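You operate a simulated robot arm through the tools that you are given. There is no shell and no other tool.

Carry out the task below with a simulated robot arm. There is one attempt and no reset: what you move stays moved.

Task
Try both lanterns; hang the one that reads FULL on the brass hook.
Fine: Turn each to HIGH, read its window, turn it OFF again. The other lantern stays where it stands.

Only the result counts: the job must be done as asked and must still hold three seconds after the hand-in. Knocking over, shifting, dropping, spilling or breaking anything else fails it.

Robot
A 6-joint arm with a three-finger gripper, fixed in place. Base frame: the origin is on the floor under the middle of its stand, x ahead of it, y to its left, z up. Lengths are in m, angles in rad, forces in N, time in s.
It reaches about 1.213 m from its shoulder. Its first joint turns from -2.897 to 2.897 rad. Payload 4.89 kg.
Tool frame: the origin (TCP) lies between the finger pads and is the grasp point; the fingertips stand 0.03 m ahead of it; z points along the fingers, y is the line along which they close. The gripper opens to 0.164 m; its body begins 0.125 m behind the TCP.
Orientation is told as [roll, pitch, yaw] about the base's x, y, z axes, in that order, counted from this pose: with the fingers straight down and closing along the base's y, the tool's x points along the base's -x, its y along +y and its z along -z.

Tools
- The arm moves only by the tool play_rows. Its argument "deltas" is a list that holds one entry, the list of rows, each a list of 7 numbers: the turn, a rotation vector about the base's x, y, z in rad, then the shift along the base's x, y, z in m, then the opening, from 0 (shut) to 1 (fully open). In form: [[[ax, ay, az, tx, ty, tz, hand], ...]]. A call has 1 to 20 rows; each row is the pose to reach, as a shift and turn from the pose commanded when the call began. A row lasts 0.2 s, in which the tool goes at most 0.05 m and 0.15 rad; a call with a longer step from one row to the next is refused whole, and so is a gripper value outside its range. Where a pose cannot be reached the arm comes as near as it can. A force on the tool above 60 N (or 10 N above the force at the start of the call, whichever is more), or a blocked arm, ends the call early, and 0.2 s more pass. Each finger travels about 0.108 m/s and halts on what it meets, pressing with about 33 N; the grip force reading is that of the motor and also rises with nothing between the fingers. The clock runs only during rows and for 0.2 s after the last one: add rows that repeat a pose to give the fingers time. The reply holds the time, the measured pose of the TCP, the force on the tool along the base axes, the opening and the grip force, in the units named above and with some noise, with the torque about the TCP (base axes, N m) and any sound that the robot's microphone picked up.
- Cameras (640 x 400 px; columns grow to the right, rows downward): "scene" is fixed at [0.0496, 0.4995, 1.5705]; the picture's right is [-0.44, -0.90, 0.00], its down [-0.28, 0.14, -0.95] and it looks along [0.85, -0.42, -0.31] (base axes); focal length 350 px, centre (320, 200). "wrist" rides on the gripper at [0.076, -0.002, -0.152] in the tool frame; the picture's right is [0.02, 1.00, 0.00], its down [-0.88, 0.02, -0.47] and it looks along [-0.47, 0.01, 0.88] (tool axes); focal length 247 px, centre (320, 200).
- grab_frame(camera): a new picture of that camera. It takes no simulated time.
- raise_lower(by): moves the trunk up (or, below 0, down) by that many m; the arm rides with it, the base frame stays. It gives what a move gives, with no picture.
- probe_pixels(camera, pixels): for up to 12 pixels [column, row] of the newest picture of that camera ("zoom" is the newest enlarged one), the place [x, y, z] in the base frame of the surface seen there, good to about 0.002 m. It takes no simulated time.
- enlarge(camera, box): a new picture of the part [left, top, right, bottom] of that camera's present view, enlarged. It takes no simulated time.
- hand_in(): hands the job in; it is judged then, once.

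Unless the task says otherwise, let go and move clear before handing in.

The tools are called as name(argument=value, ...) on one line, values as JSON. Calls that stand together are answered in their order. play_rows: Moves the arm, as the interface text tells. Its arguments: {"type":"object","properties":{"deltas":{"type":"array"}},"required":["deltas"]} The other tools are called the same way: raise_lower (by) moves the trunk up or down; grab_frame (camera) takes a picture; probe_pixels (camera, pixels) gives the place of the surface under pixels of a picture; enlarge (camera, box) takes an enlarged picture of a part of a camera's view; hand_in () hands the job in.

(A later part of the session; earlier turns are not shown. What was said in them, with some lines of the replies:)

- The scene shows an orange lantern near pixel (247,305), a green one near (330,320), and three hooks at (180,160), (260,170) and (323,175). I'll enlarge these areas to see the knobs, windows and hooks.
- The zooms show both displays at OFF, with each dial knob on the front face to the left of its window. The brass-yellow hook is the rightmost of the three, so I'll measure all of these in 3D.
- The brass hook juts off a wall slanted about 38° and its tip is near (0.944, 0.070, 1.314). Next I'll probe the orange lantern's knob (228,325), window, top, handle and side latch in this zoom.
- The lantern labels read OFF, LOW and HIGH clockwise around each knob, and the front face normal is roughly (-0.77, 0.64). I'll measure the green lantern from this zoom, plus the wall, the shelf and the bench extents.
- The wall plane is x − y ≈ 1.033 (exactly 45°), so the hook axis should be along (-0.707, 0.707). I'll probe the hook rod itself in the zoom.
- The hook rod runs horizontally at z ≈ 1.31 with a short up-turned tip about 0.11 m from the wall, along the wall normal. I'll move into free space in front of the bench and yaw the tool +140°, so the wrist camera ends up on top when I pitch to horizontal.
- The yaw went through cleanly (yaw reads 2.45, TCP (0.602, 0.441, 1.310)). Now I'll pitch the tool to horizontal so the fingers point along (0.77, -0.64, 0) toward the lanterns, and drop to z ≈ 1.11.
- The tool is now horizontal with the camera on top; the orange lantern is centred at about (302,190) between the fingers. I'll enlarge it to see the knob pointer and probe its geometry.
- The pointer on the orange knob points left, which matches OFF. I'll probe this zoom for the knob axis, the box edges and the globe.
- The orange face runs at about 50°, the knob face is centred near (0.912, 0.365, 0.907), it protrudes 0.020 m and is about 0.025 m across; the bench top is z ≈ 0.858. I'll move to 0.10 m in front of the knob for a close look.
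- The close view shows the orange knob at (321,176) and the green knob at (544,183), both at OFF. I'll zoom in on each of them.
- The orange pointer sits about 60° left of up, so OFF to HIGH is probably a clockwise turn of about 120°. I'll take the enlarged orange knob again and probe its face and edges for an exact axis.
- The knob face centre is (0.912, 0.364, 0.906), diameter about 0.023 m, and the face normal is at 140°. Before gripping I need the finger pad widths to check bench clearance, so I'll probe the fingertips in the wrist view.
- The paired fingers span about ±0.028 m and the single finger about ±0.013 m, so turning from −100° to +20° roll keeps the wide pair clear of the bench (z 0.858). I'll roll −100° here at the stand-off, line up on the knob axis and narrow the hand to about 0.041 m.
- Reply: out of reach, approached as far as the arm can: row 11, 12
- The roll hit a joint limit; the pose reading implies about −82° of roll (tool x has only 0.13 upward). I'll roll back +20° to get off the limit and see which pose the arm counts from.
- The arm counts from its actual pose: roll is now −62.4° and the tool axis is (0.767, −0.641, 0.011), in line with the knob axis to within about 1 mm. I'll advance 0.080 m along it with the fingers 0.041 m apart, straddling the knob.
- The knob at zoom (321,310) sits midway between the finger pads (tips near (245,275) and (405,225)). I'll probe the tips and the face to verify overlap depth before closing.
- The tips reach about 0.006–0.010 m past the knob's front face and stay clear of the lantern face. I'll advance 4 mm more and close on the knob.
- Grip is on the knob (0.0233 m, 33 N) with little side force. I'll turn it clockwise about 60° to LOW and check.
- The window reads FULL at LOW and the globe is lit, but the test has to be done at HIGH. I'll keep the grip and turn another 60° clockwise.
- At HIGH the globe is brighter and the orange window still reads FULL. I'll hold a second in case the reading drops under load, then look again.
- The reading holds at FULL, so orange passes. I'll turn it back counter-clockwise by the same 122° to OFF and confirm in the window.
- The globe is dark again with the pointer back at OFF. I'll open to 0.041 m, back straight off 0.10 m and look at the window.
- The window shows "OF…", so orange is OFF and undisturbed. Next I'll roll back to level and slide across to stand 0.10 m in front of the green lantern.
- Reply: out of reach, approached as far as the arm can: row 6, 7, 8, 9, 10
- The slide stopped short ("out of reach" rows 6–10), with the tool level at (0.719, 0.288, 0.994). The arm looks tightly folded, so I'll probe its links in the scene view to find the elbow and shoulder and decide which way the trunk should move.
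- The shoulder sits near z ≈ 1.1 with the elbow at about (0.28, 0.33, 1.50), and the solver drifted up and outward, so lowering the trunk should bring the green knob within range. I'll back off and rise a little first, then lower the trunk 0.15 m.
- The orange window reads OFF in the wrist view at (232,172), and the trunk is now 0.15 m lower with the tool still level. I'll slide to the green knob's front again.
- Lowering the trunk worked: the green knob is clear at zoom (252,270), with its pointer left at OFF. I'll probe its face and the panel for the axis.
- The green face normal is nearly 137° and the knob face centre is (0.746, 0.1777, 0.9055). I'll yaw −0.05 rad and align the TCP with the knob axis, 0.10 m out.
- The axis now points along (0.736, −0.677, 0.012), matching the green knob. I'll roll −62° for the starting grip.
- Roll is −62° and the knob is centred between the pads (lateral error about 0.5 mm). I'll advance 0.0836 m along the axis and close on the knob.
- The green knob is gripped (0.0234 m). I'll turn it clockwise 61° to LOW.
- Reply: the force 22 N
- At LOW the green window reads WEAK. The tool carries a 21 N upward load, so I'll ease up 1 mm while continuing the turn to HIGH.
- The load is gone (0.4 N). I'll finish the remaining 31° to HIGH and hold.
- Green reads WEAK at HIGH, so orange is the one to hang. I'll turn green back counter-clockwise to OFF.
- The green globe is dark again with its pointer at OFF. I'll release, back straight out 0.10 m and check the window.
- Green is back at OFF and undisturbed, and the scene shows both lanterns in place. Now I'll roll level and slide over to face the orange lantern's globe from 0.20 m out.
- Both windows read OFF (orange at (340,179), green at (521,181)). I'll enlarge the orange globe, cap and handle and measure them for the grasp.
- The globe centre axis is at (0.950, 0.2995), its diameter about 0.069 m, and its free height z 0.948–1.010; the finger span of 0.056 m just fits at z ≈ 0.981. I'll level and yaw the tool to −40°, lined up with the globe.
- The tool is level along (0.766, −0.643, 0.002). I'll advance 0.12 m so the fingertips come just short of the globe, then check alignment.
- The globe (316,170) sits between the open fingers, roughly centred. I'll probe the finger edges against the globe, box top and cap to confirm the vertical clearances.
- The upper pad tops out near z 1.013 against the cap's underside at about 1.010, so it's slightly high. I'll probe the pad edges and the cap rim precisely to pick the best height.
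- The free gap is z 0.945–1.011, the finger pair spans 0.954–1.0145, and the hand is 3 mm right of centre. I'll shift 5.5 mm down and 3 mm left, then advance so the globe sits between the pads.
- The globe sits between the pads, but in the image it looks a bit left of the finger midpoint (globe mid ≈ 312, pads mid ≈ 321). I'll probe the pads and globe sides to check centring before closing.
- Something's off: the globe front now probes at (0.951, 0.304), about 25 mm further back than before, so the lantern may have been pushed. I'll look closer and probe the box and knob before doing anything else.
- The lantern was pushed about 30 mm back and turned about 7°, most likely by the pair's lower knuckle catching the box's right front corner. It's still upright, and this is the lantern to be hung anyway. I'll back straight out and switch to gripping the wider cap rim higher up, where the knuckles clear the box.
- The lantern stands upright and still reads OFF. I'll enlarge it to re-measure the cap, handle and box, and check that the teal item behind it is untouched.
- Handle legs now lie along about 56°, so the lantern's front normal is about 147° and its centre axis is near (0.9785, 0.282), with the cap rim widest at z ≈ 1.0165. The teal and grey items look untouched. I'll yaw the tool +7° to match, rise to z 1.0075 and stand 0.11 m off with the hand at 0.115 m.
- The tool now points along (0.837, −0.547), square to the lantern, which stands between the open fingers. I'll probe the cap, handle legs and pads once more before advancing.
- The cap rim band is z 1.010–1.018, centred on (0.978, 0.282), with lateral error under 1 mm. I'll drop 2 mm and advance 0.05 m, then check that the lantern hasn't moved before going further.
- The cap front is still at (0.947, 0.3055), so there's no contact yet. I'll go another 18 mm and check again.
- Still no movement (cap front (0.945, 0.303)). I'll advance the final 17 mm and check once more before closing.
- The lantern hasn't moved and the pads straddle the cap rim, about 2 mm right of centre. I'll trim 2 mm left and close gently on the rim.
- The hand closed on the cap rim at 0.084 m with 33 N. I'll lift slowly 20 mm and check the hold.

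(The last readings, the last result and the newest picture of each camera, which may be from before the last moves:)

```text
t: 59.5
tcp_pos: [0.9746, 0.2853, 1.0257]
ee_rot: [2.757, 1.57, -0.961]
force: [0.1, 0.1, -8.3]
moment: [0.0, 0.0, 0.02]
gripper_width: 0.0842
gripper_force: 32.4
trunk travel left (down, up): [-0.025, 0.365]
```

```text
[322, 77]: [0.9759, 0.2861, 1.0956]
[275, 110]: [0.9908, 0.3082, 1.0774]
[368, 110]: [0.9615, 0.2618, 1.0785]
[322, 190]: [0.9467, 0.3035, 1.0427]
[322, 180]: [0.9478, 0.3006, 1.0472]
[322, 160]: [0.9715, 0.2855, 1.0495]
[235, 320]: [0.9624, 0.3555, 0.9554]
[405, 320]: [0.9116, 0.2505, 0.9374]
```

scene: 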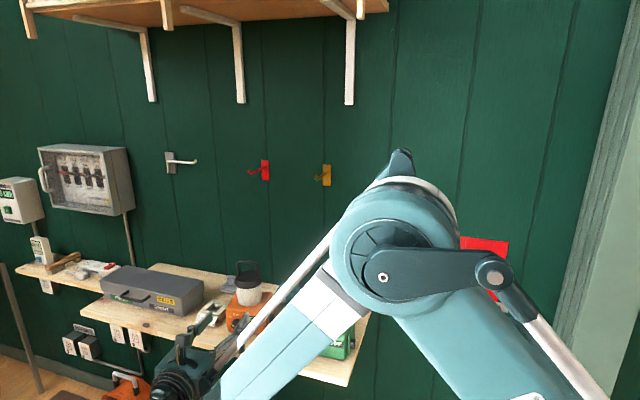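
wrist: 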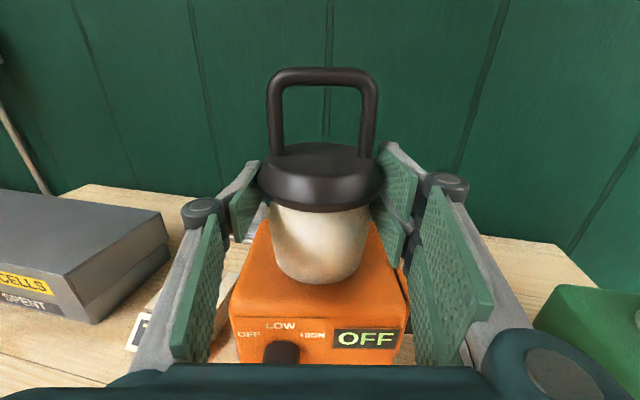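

The lantern is lifted cleanly (8.3 N, so about 0.85 kg, with zero moment) and hangs straight. I'll raise it to hook height, z ≈ 1.269, well clear of everything.

play_rows(deltas=[[[0, 0, 0, 0, 0, 0.008, 0], [0, 0, 0, 0, 0, 0.022, 0], [0, 0, 0, 0, 0, 0.042, 0], [0, 0, 0, 0, 0, 0.064, 0], [0, 0, 0, 0, 0, 0.088, 0], [0, 0, 0, 0, 0, 0.112, 0], [0, 0, 0, 0, 0, 0.136, 0], [0, 0, 0, 0, 0, 0.16, 0], [0, 0, 0, 0, 0, 0.184, 0], [0, 0, 0, 0, 0, 0.206, 0], [0, 0, 0, 0, 0, 0.224, 0], [0, 0, 0, 0, 0, 0.237, 0], [0, 0, 0, 0, 0, 0.243, 0], [0, 0, 0, 0, 0, 0.243, 0]]])

grab_frame(camera="wrist")

grab_frame(camera="scene")

```text
t: 62.5
tcp_pos: [0.9738, 0.2841, 1.268]
ee_rot: [2.794, 1.569, -0.924]
force: [0.5, 0.0, -7.3]
moment: [0.06, 0.04, 0.04]
gripper_width: 0.0842
gripper_force: 33.1
trunk travel left (down, up): [-0.025, 0.365]
```

```text
taken
```

wrist: 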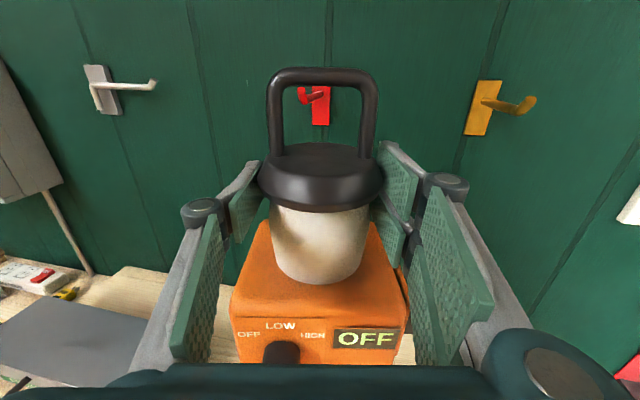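

```text
taken
```

scene: 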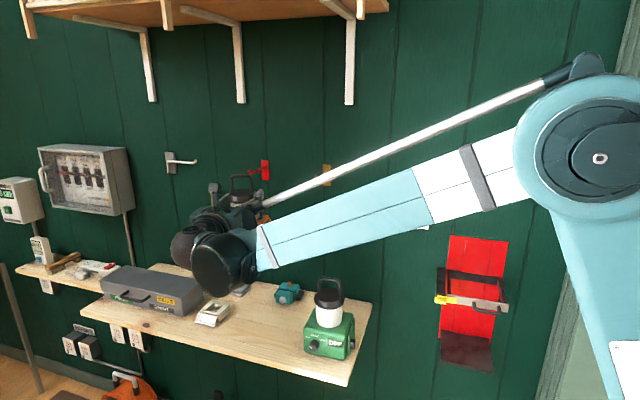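

The lantern is up and steady, and everything left on the bench looks undisturbed. The brass hook is visible at (500,105) in the wrist view, so I'll enlarge and probe it for precise insertion geometry.

enlarge(camera="wrist", box=[440, 65, 560, 145])

```text
5.00 times, centred on (500, 105) of wrist
```

zoom: 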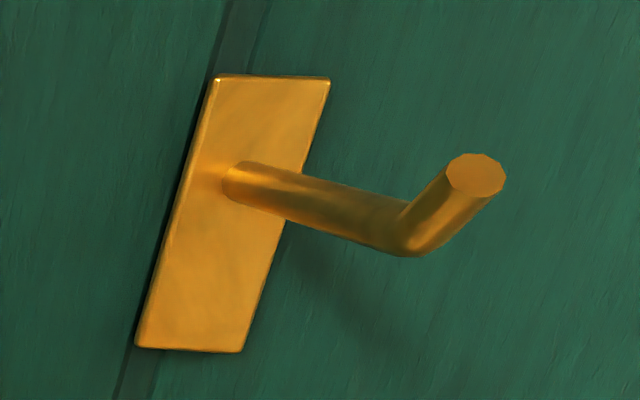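

probe_pixels(camera="zoom", pixels=[[475, 172], [450, 175], [500, 180], [475, 195], [445, 225], [410, 250], [400, 215], [390, 230], [340, 210], [300, 195], [250, 185], [245, 166]])

probe_pixels(camera="zoom", pixels=[[320, 185], [340, 190], [370, 198], [360, 238], [310, 218], [270, 90], [190, 330], [225, 100], [310, 100], [420, 195], [462, 158], [490, 160]])

```text
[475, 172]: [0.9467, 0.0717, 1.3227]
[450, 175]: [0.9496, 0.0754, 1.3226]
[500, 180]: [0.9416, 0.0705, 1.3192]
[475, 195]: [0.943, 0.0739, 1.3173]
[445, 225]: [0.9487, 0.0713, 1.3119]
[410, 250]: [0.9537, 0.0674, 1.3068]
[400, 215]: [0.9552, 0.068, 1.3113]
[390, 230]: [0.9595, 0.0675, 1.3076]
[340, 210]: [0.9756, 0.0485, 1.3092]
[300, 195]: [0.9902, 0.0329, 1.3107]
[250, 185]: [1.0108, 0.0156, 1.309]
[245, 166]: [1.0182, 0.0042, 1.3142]
```

```text
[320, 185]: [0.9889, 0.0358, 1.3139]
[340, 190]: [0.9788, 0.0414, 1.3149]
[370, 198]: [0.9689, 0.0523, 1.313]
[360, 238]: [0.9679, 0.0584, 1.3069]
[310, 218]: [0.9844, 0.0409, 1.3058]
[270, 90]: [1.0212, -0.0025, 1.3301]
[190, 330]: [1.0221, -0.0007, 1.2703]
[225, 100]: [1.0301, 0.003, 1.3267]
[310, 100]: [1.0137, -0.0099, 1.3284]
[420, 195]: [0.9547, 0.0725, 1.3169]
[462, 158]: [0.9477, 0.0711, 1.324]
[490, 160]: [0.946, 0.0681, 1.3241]
```

The rod axis is at z ≈ 1.310, lateral s ≈ 0.720, with its up-angled tip reaching z ≈ 1.325 and 0.1145 m from the wall. Now I'll measure the handle opening relative to the hand.

enlarge(camera="wrist", box=[250, 55, 394, 215])

probe_pixels(camera="zoom", pixels=[[320, 40], [320, 50], [320, 60], [320, 72], [320, 78], [190, 130], [445, 130], [320, 250], [320, 290], [320, 340], [205, 130], [430, 130]])

```text
2.50 times, centred on (322, 135) of wrist
```

zoom: 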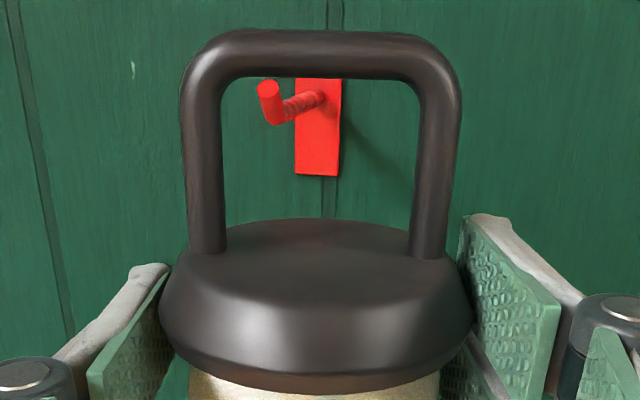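

```text
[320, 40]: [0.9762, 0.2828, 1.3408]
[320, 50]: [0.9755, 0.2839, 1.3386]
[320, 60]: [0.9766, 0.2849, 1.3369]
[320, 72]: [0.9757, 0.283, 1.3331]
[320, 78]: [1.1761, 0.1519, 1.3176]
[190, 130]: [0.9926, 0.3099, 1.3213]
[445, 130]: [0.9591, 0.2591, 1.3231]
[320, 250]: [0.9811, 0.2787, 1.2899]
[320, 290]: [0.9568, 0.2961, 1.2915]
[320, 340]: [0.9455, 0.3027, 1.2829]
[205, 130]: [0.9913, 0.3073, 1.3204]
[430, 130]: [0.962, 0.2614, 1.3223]
```

The opening spans z 1.2915–1.3325 with the TCP at 1.268, so raising 3 mm centres it on the hook with about 10 mm margin each way. I'll carry the lantern to a stand-off in line with the brass hook and yaw −12° so its handle faces the rod squarely.

play_rows(deltas=[[[0, 0, -0.01, -0.004, -0.007, 0.001, 0], [0, 0, -0.028, -0.011, -0.02, 0.002, 0], [0, 0, -0.049, -0.021, -0.036, 0.003, 0], [0, 0, -0.071, -0.031, -0.053, 0.003, 0], [0, 0, -0.094, -0.041, -0.07, 0.003, 0], [0, 0, -0.117, -0.051, -0.087, 0.003, 0], [0, 0, -0.14, -0.061, -0.104, 0.003, 0], [0, 0, -0.163, -0.07, -0.121, 0.003, 0], [0, 0, -0.184, -0.078, -0.136, 0.003, 0], [0, 0, -0.2, -0.084, -0.147, 0.003, 0], [0, 0, -0.209, -0.0877, -0.1524, 0.003, 0], [0, 0, -0.209, -0.0877, -0.1524, 0.003, 0], [0, 0, -0.209, -0.0877, -0.1524, 0.003, 0]]])

grab_frame(camera="wrist")

enlarge(camera="wrist", box=[250, 55, 394, 215])

grab_frame(camera="scene")

```text
t: 65.3
tcp_pos: [0.8868, 0.133, 1.2709]
ee_rot: [2.807, 1.569, -1.121]
force: [-0.2, 1.0, -7.7]
moment: [0.03, -0.01, 0.02]
gripper_width: 0.0842
gripper_force: 33.1
trunk travel left (down, up): [-0.025, 0.365]
```

```text
taken
```

wrist: 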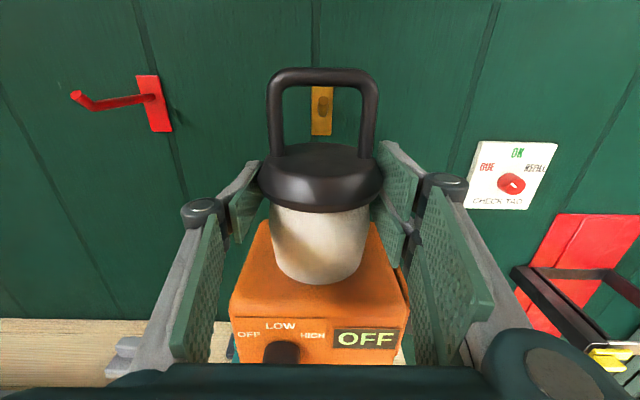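

```text
2.50 times, centred on (322, 135) of wrist
```

zoom: 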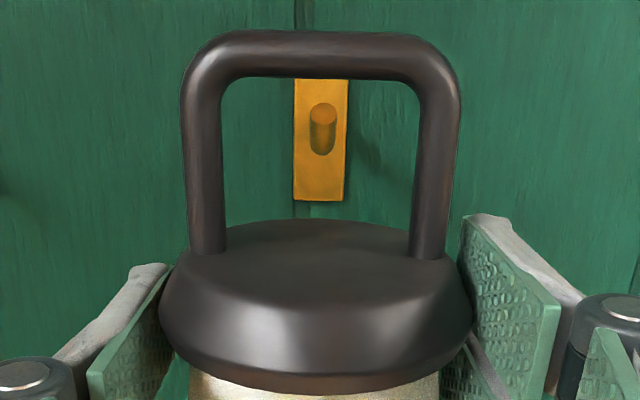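

```text
taken
```

scene: 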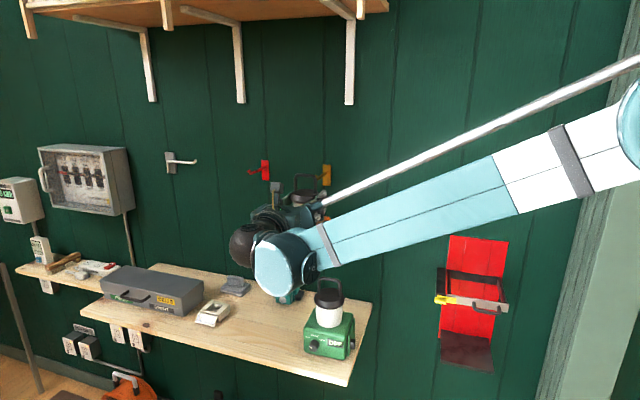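

The hook tip shows centred inside the handle opening at zoom (322,130). I'll probe the handle and hook tip for exact offsets.

probe_pixels(camera="zoom", pixels=[[322, 112], [322, 104], [322, 145], [312, 150], [334, 150], [320, 72], [320, 40], [190, 130], [445, 130], [320, 250], [205, 130], [430, 130]])

```text
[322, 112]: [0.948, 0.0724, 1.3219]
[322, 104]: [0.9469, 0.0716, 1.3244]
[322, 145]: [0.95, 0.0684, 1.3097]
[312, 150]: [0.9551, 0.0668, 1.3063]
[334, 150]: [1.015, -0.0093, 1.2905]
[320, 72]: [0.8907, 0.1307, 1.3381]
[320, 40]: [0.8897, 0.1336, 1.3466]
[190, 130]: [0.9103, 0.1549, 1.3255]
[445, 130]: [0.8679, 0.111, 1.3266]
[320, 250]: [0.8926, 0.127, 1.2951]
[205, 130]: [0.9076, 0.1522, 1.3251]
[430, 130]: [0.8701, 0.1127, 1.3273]
```

The handle opening (z 1.295–1.3375, s ≈ 0.722) is aligned with the hook (z 1.3055–1.325, s ≈ 0.7205) within 2 mm. I'll advance 0.085 m along the wall normal so the bar just passes over the tip, then check.

play_rows(deltas=[[[0, 0, 0, 0.004, -0.004, 0, 0], [0, 0, 0, 0.012, -0.012, 0, 0], [0, 0, 0, 0.0205, -0.0215, 0, 0], [0, 0, 0, 0.029, -0.031, 0, 0], [0, 0, 0, 0.0375, -0.0405, 0, 0], [0, 0, 0, 0.046, -0.049, 0, 0], [0, 0, 0, 0.053, -0.056, 0, 0], [0, 0, 0, 0.0585, -0.0615, 0, 0], [0, 0, 0, 0.0585, -0.0615, 0, 0]]])

enlarge(camera="wrist", box=[250, 55, 394, 215])

enlarge(camera="scene", box=[250, 140, 370, 240])

```text
t: 67.3
tcp_pos: [0.9475, 0.0715, 1.2704]
ee_rot: [2.78, 1.569, -1.146]
force: [0.5, 0.2, -7.1]
moment: [0.0, 0.02, 0.01]
gripper_width: 0.0839
gripper_force: 32.9
trunk travel left (down, up): [-0.025, 0.365]
```

```text
2.50 times, centred on (322, 135) of wrist
```

zoom: 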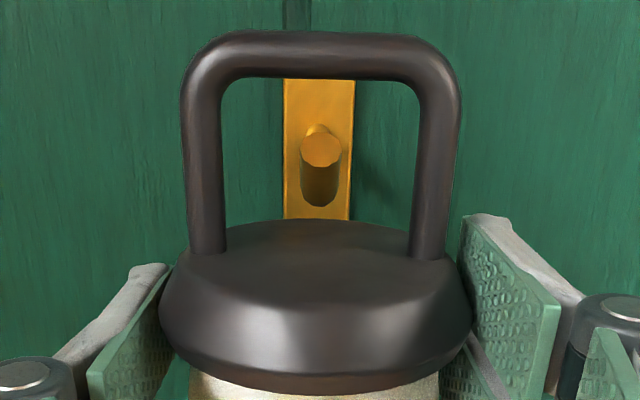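

```text
4.00 times, centred on (310, 190) of scene
```

zoom: 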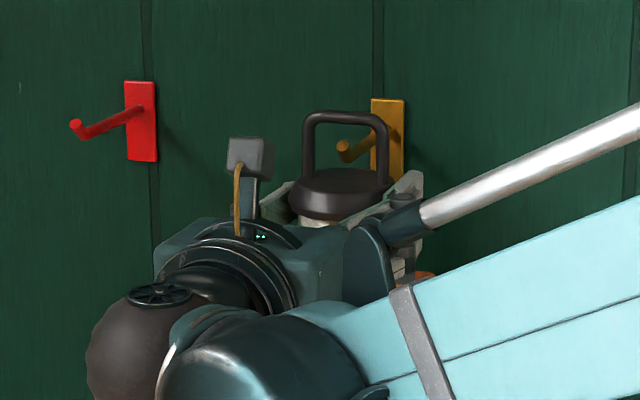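

The hook tip is through the handle opening with no contact force, and the handle plane is about 0.104 m from the wall. I'll push in another 32 mm so the bar sits well behind the up-turned tip.

play_rows(deltas=[[[0, 0, 0, 0.004, -0.004, 0, 0], [0, 0, 0, 0.01, -0.01, 0, 0], [0, 0, 0, 0.016, -0.016, 0, 0], [0, 0, 0, 0.021, -0.021, 0, 0], [0, 0, 0, 0.0226, -0.0226, 0, 0], [0, 0, 0, 0.0226, -0.0226, 0, 0]]])

grab_frame(camera="wrist")

enlarge(camera="wrist", box=[250, 55, 394, 215])

enlarge(camera="scene", box=[270, 150, 360, 220])

```text
t: 68.8
tcp_pos: [0.9681, 0.0504, 1.2704]
ee_rot: [2.776, 1.57, -1.152]
force: [-0.6, -0.2, -8.7]
moment: [0.02, 0.02, -0.02]
gripper_width: 0.0842
gripper_force: 32.8
trunk travel left (down, up): [-0.025, 0.365]
```

```text
taken
```

wrist: 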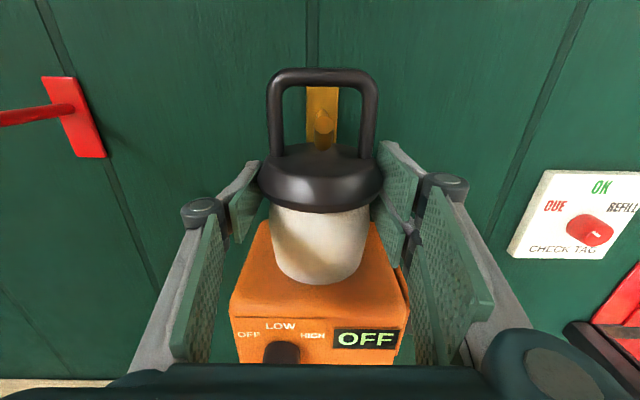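

```text
2.50 times, centred on (322, 135) of wrist
```

zoom: 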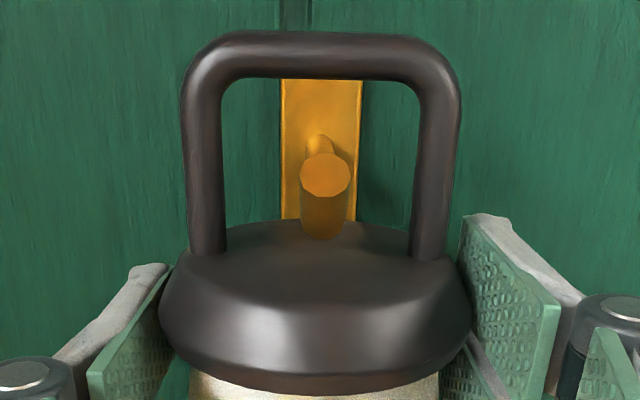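

```text
5.71 times, centred on (315, 185) of scene
```

zoom: 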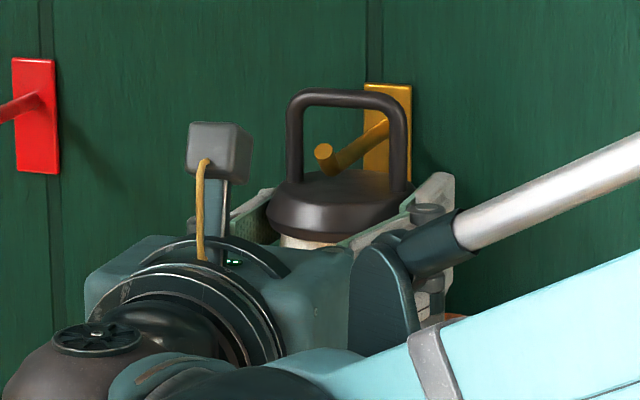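

The rod passes through the handle, with the bar about 0.075 m from the wall, behind the up-turned tip at about 0.10–0.1145 m. I'll lower 19 mm, just short of where the bar should touch the rod.

play_rows(deltas=[[[0, 0, 0, 0, 0, -0.004, 0], [0, 0, 0, 0, 0, -0.009, 0], [0, 0, 0, 0, 0, -0.014, 0], [0, 0, 0, 0, 0, -0.019, 0], [0, 0, 0, 0, 0, -0.019, 0]]])

enlarge(camera="wrist", box=[250, 55, 394, 215])

```text
t: 70.0
tcp_pos: [0.9693, 0.0481, 1.2525]
ee_rot: [2.789, 1.567, -1.138]
force: [0.3, 0.5, -8.0]
moment: [0.07, 0.04, -0.01]
gripper_width: 0.084
gripper_force: 32.7
trunk travel left (down, up): [-0.025, 0.365]
```

```text
2.50 times, centred on (322, 135) of wrist
```

zoom: 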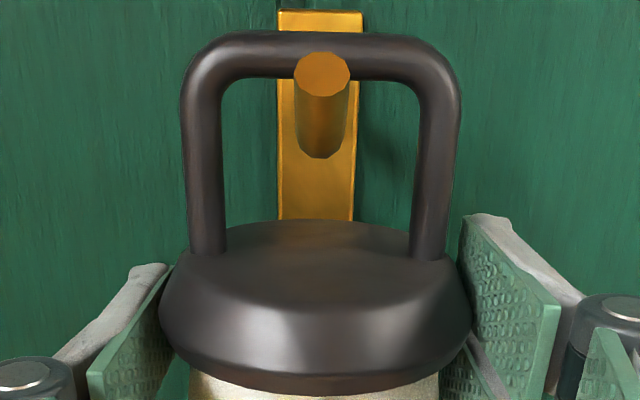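

The tip now shows in front of the handle bar, and the load is still 8 N so the bar hasn't touched yet. I'll lower in 1 mm steps and watch for the weight to transfer.

play_rows(deltas=[[[0, 0, 0, 0, 0, -0.001, 0], [0, 0, 0, 0, 0, -0.002, 0], [0, 0, 0, 0, 0, -0.003, 0], [0, 0, 0, 0, 0, -0.003, 0]]])

```text
t: 71.0
tcp_pos: [0.9685, 0.0488, 1.2491]
ee_rot: [2.8, 1.57, -1.126]
force: [-0.7, 0.0, -8.7]
moment: [0.01, -0.02, -0.04]
gripper_width: 0.0839
gripper_force: 32.5
trunk travel left (down, up): [-0.025, 0.365]
```

play_rows(deltas=[[[0, 0, 0, 0, 0, -0.001, 0], [0, 0, 0, 0, 0, -0.002, 0], [0, 0, 0, 0, 0, -0.002, 0]]])

enlarge(camera="scene", box=[270, 150, 360, 220])

```text
t: 71.8
tcp_pos: [0.9693, 0.0499, 1.2476]
ee_rot: [2.915, 1.569, -1.008]
force: [10.9, -2.7, 19.7]
moment: [0.1, 0.58, 0.01]
gripper_width: 0.0842
gripper_force: 32.9
trunk travel left (down, up): [-0.025, 0.365]
```

```text
5.71 times, centred on (315, 185) of scene
```

zoom: 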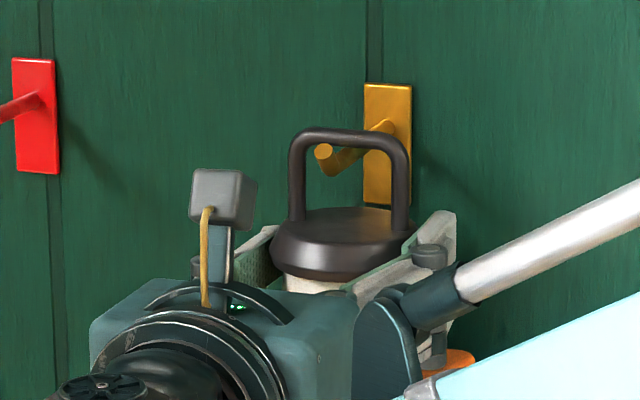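

The bar is resting on the rod (vertical force swung from −8 to +20 N). I'll ease up 1 mm to take off the excess, then open the fingers a little.

play_rows(deltas=[[[0, 0, 0, 0, 0, 0.0008, 0], [0, 0, 0, 0, 0, 0.0008, 0]]])

```text
t: 72.3
tcp_pos: [0.9681, 0.0502, 1.2489]
ee_rot: [3.045, 1.568, -0.882]
force: [8.5, -1.8, 18.2]
moment: [0.02, 0.52, 0.02]
gripper_width: 0.0841
gripper_force: 32.9
trunk travel left (down, up): [-0.025, 0.365]
```

The force is still about 18 N up with 7 N toward the wall, so I'll raise another 1.5 mm and re-read.

play_rows(deltas=[[[0, 0, 0, 0, 0, 0.001, 0], [0, 0, 0, 0, 0, 0.0015, 0], [0, 0, 0, 0, 0, 0.0015, 0]]])

grab_frame(camera="wrist")

enlarge(camera="wrist", box=[250, 55, 394, 215])

```text
t: 73.2
tcp_pos: [0.9679, 0.0481, 1.2496]
ee_rot: [2.911, 1.569, -1.016]
force: [0.4, 0.4, -7.3]
moment: [0.07, 0.06, 0.0]
gripper_width: 0.084
gripper_force: 32.9
trunk travel left (down, up): [-0.025, 0.365]
```

```text
taken
```

wrist: 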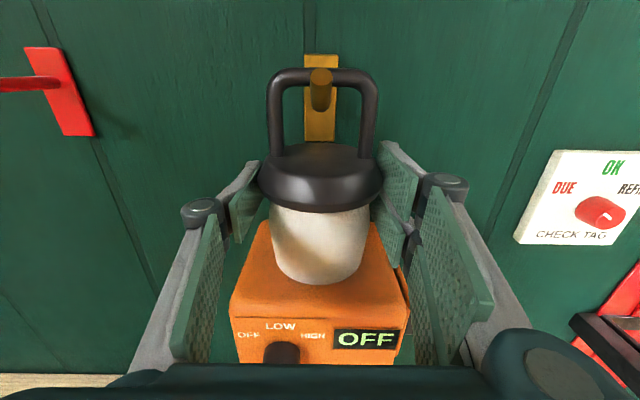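

```text
2.50 times, centred on (322, 135) of wrist
```

zoom: 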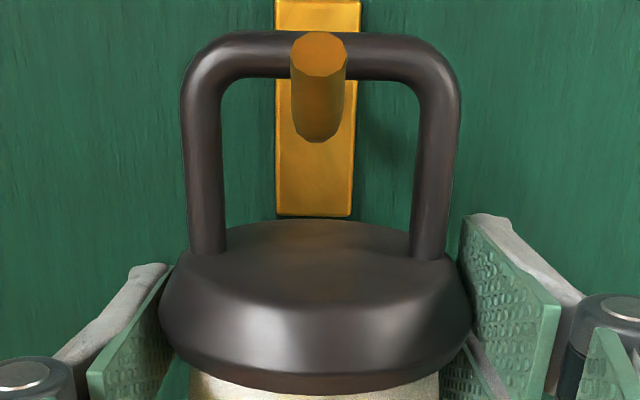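

The lantern's full weight is back on the hand, so the bar is within about 1 mm of the rod. I'll check where along the rod the bar sits by probing both, before setting it down.

probe_pixels(camera="zoom", pixels=[[250, 55], [390, 55], [250, 72], [390, 72], [320, 45], [318, 36], [318, 110], [318, 135], [192, 130], [445, 130], [302, 120], [340, 120]])

enlarge(camera="scene", box=[300, 160, 345, 195])

```text
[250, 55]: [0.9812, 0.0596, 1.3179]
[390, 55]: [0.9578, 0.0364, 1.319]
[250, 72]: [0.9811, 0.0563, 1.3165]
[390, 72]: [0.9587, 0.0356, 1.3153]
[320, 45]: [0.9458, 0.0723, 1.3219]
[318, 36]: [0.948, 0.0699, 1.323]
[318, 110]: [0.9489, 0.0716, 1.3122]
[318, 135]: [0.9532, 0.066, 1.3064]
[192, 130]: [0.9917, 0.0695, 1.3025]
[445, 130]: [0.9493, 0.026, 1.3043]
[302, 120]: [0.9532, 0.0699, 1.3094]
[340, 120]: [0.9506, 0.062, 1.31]
```

```text
11.43 times, centred on (322, 178) of scene
```

zoom: 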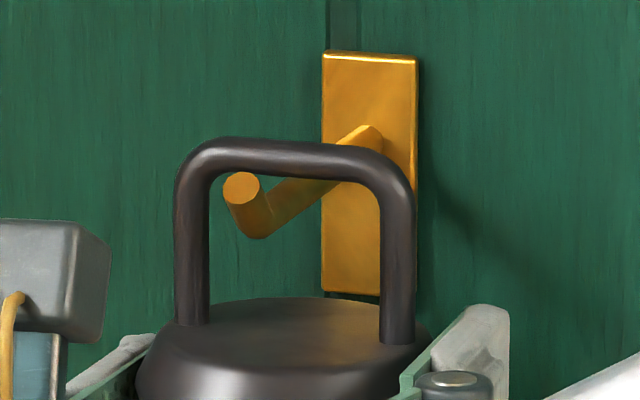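

The bar sits about 0.074 m from the wall on the straight part of the rod, centred (s 0.7195) and well inside the tip. I'll lower 1.2 mm to set it down and open slowly.

play_rows(deltas=[[[0, 0, 0, 0, 0, -0.0006, 0], [0, 0, 0, 0, 0, -0.0012, 0]]])

```text
t: 73.8
tcp_pos: [0.9686, 0.0479, 1.2474]
ee_rot: [2.784, 1.568, -1.14]
force: [0.6, -0.3, -8.3]
moment: [0.07, 0.03, 0.01]
gripper_width: 0.0842
gripper_force: 33.0
trunk travel left (down, up): [-0.025, 0.365]
```

play_rows(deltas=[[[0, 0, 0, 0, 0, -0.0006, 0], [0, 0, 0, 0, 0, -0.0006, 0]]])

```text
t: 74.3
tcp_pos: [0.9685, 0.0479, 1.2484]
ee_rot: [2.857, 1.569, -1.071]
force: [3.7, 0.0, 2.4]
moment: [0.02, 0.15, 0.01]
gripper_width: 0.0841
gripper_force: 33.2
trunk travel left (down, up): [-0.025, 0.365]
```

The weight has transferred to the hook (force +2.4 N). I'll open the fingers in steps to 0.115 m and let the lantern settle.

play_rows(deltas=[[[0, 0, 0, 0, 0, 0, 0.5], [0, 0, 0, 0, 0, 0, 0.53], [0, 0, 0, 0, 0, 0, 0.56], [0, 0, 0, 0, 0, 0, 0.6], [0, 0, 0, 0, 0, 0, 0.65], [0, 0, 0, 0, 0, 0, 0.7], [0, 0, 0, 0, 0, 0, 0.7], [0, 0, 0, 0, 0, 0, 0.7]]])

grab_frame(camera="wrist")

enlarge(camera="scene", box=[270, 150, 370, 230])

```text
t: 76.2
tcp_pos: [0.9686, 0.0485, 1.2483]
ee_rot: [2.937, 1.569, -0.99]
force: [0.2, -0.4, 0.1]
moment: [0.01, -0.01, 0.0]
gripper_width: 0.1149
gripper_force: 0.1
trunk travel left (down, up): [-0.025, 0.365]
```

```text
taken
```

wrist: 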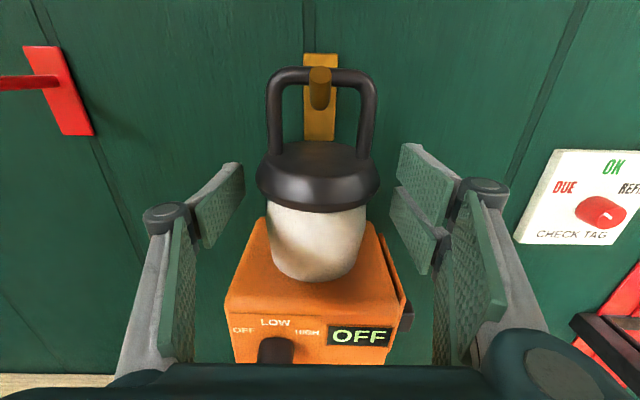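

```text
5.00 times, centred on (320, 190) of scene
```

zoom: 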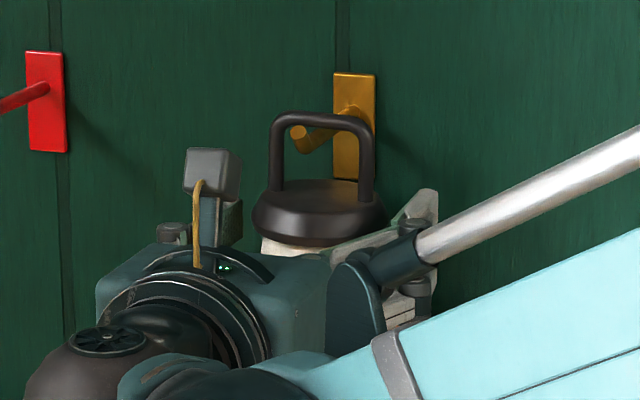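

The lantern hangs on the brass hook with the fingers clear of the cap on both sides. I'll back straight away from the wall.

play_rows(deltas=[[[0, 0, 0, -0.007, 0.007, 0, 0.7], [0, 0, 0, -0.018, 0.018, 0, 0.7], [0, 0, 0, -0.032, 0.032, 0, 0.7], [0, 0, 0, -0.05, 0.05, 0, 0.7], [0, 0, 0, -0.07, 0.07, 0, 0.7], [0, 0, 0, -0.095, 0.095, 0, 0.7], [0, 0, 0, -0.12, 0.12, 0, 0.7], [0, 0, 0, -0.14, 0.14, 0, 0.7]]])

grab_frame(camera="wrist")

grab_frame(camera="scene")

```text
t: 78.0
tcp_pos: [0.8284, 0.1863, 1.2479]
ee_rot: [2.825, 1.569, -1.1]
force: [0.6, -0.5, -0.6]
moment: [-0.01, -0.06, -0.02]
gripper_width: 0.1147
gripper_force: 0.1
trunk travel left (down, up): [-0.025, 0.365]
```

```text
taken
```

wrist: 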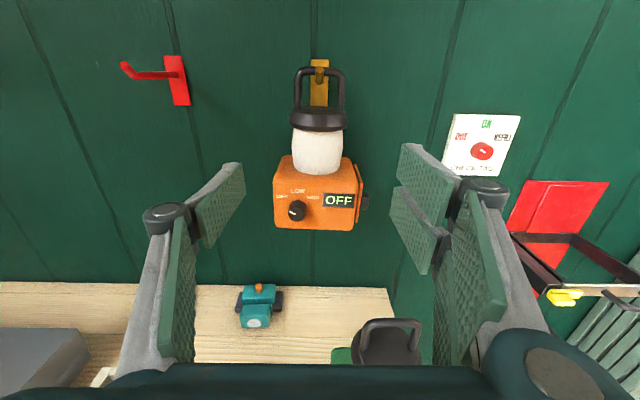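

```text
taken
```

scene: 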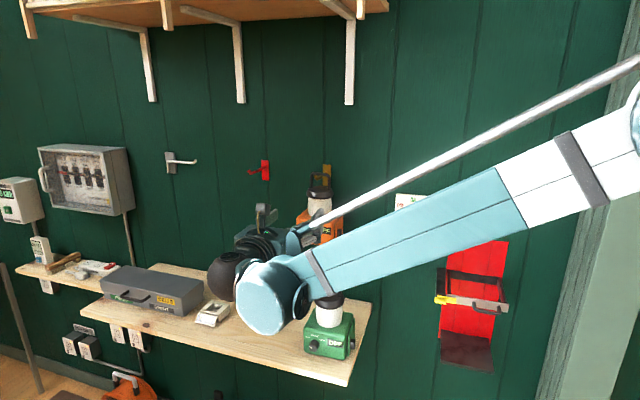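

The orange lantern hangs steadily, reading OFF at wrist (338,200), with the green lantern standing below. I'll retreat farther from the wall and take a final look at everything.

play_rows(deltas=[[[0, 0, 0, -0.015, 0.02, 0.01, 0.7], [0, 0, 0, -0.035, 0.045, 0.02, 0.7], [0, 0, 0, -0.055, 0.07, 0.03, 0.7], [0, 0, 0, -0.075, 0.095, 0.04, 0.7], [0, 0, 0, -0.09, 0.12, 0.05, 0.7], [0, 0, 0, -0.1, 0.14, 0.05, 0.7], [0, 0, 0, -0.1, 0.14, 0.05, 0.7]]])

grab_frame(camera="wrist")

grab_frame(camera="scene")

```text
t: 79.5
tcp_pos: [0.7299, 0.3321, 1.2982]
ee_rot: [2.933, 1.57, -0.994]
force: [0.2, -0.3, 0.0]
moment: [0.03, 0.02, -0.02]
gripper_width: 0.1151
gripper_force: 0.1
trunk travel left (down, up): [-0.025, 0.365]
```

```text
taken
```

wrist: 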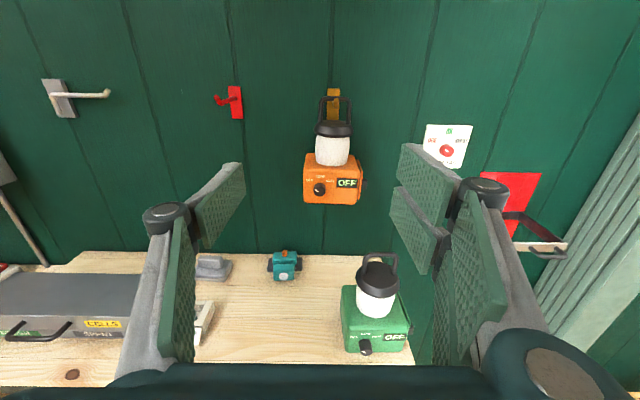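

```text
taken
```

scene: 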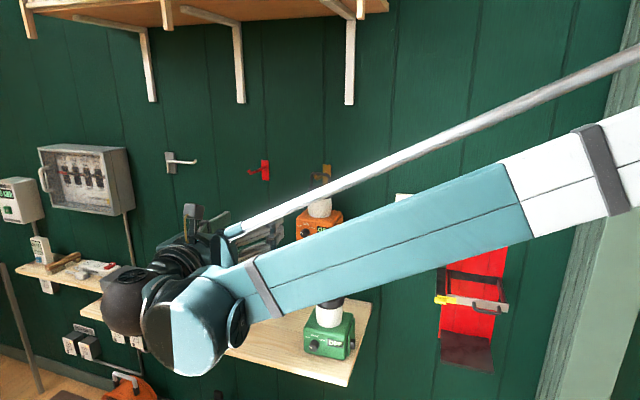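

enlarge(camera="wrist", box=[270, 70, 420, 220])

enlarge(camera="wrist", box=[240, 230, 430, 365])

probe_pixels(camera="wrist", pixels=[[347, 183], [334, 103], [334, 150], [365, 346], [376, 300], [385, 258]])

```text
2.67 times, centred on (345, 145) of wrist
```

zoom: 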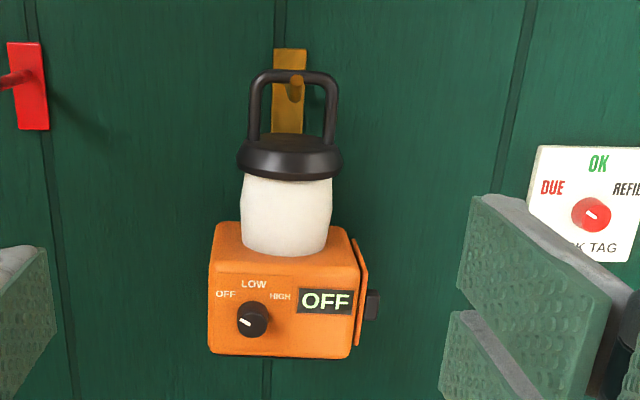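

```text
2.96 times, centred on (335, 298) of wrist
```

zoom: 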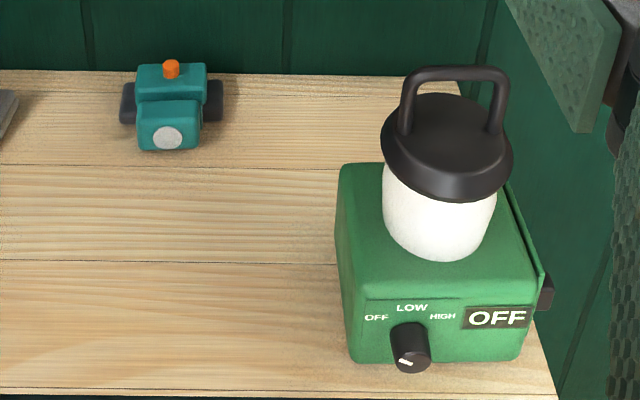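

```text
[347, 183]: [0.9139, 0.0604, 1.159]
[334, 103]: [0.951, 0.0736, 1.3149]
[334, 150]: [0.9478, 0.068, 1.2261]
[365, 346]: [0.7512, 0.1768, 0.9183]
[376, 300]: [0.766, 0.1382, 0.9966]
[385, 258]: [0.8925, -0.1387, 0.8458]
```

Orange hangs still on the brass hook with its window reading OFF (zoom (325,300)). Green stands in its place, also OFF, nothing else has moved, and the arm is clear, so I'm handing in.

hand_in()

```text
The job is handed in.
```

The orange lantern read FULL on HIGH and now hangs on the brass hook, turned OFF. The green lantern read WEAK on HIGH; it is turned OFF and still stands in its place on the bench.

On my first try at gripping the orange lantern, the hand pushed it about 30 mm back along the bench and turned it slightly. It stayed upright, and in the pictures nothing else on the bench was touched. I then gripped it by the cap and hung it without further trouble.

In the last pictures before hand-in, both windows read OFF, the orange lantern hung still, and the arm was clear. I have not seen the judging result.
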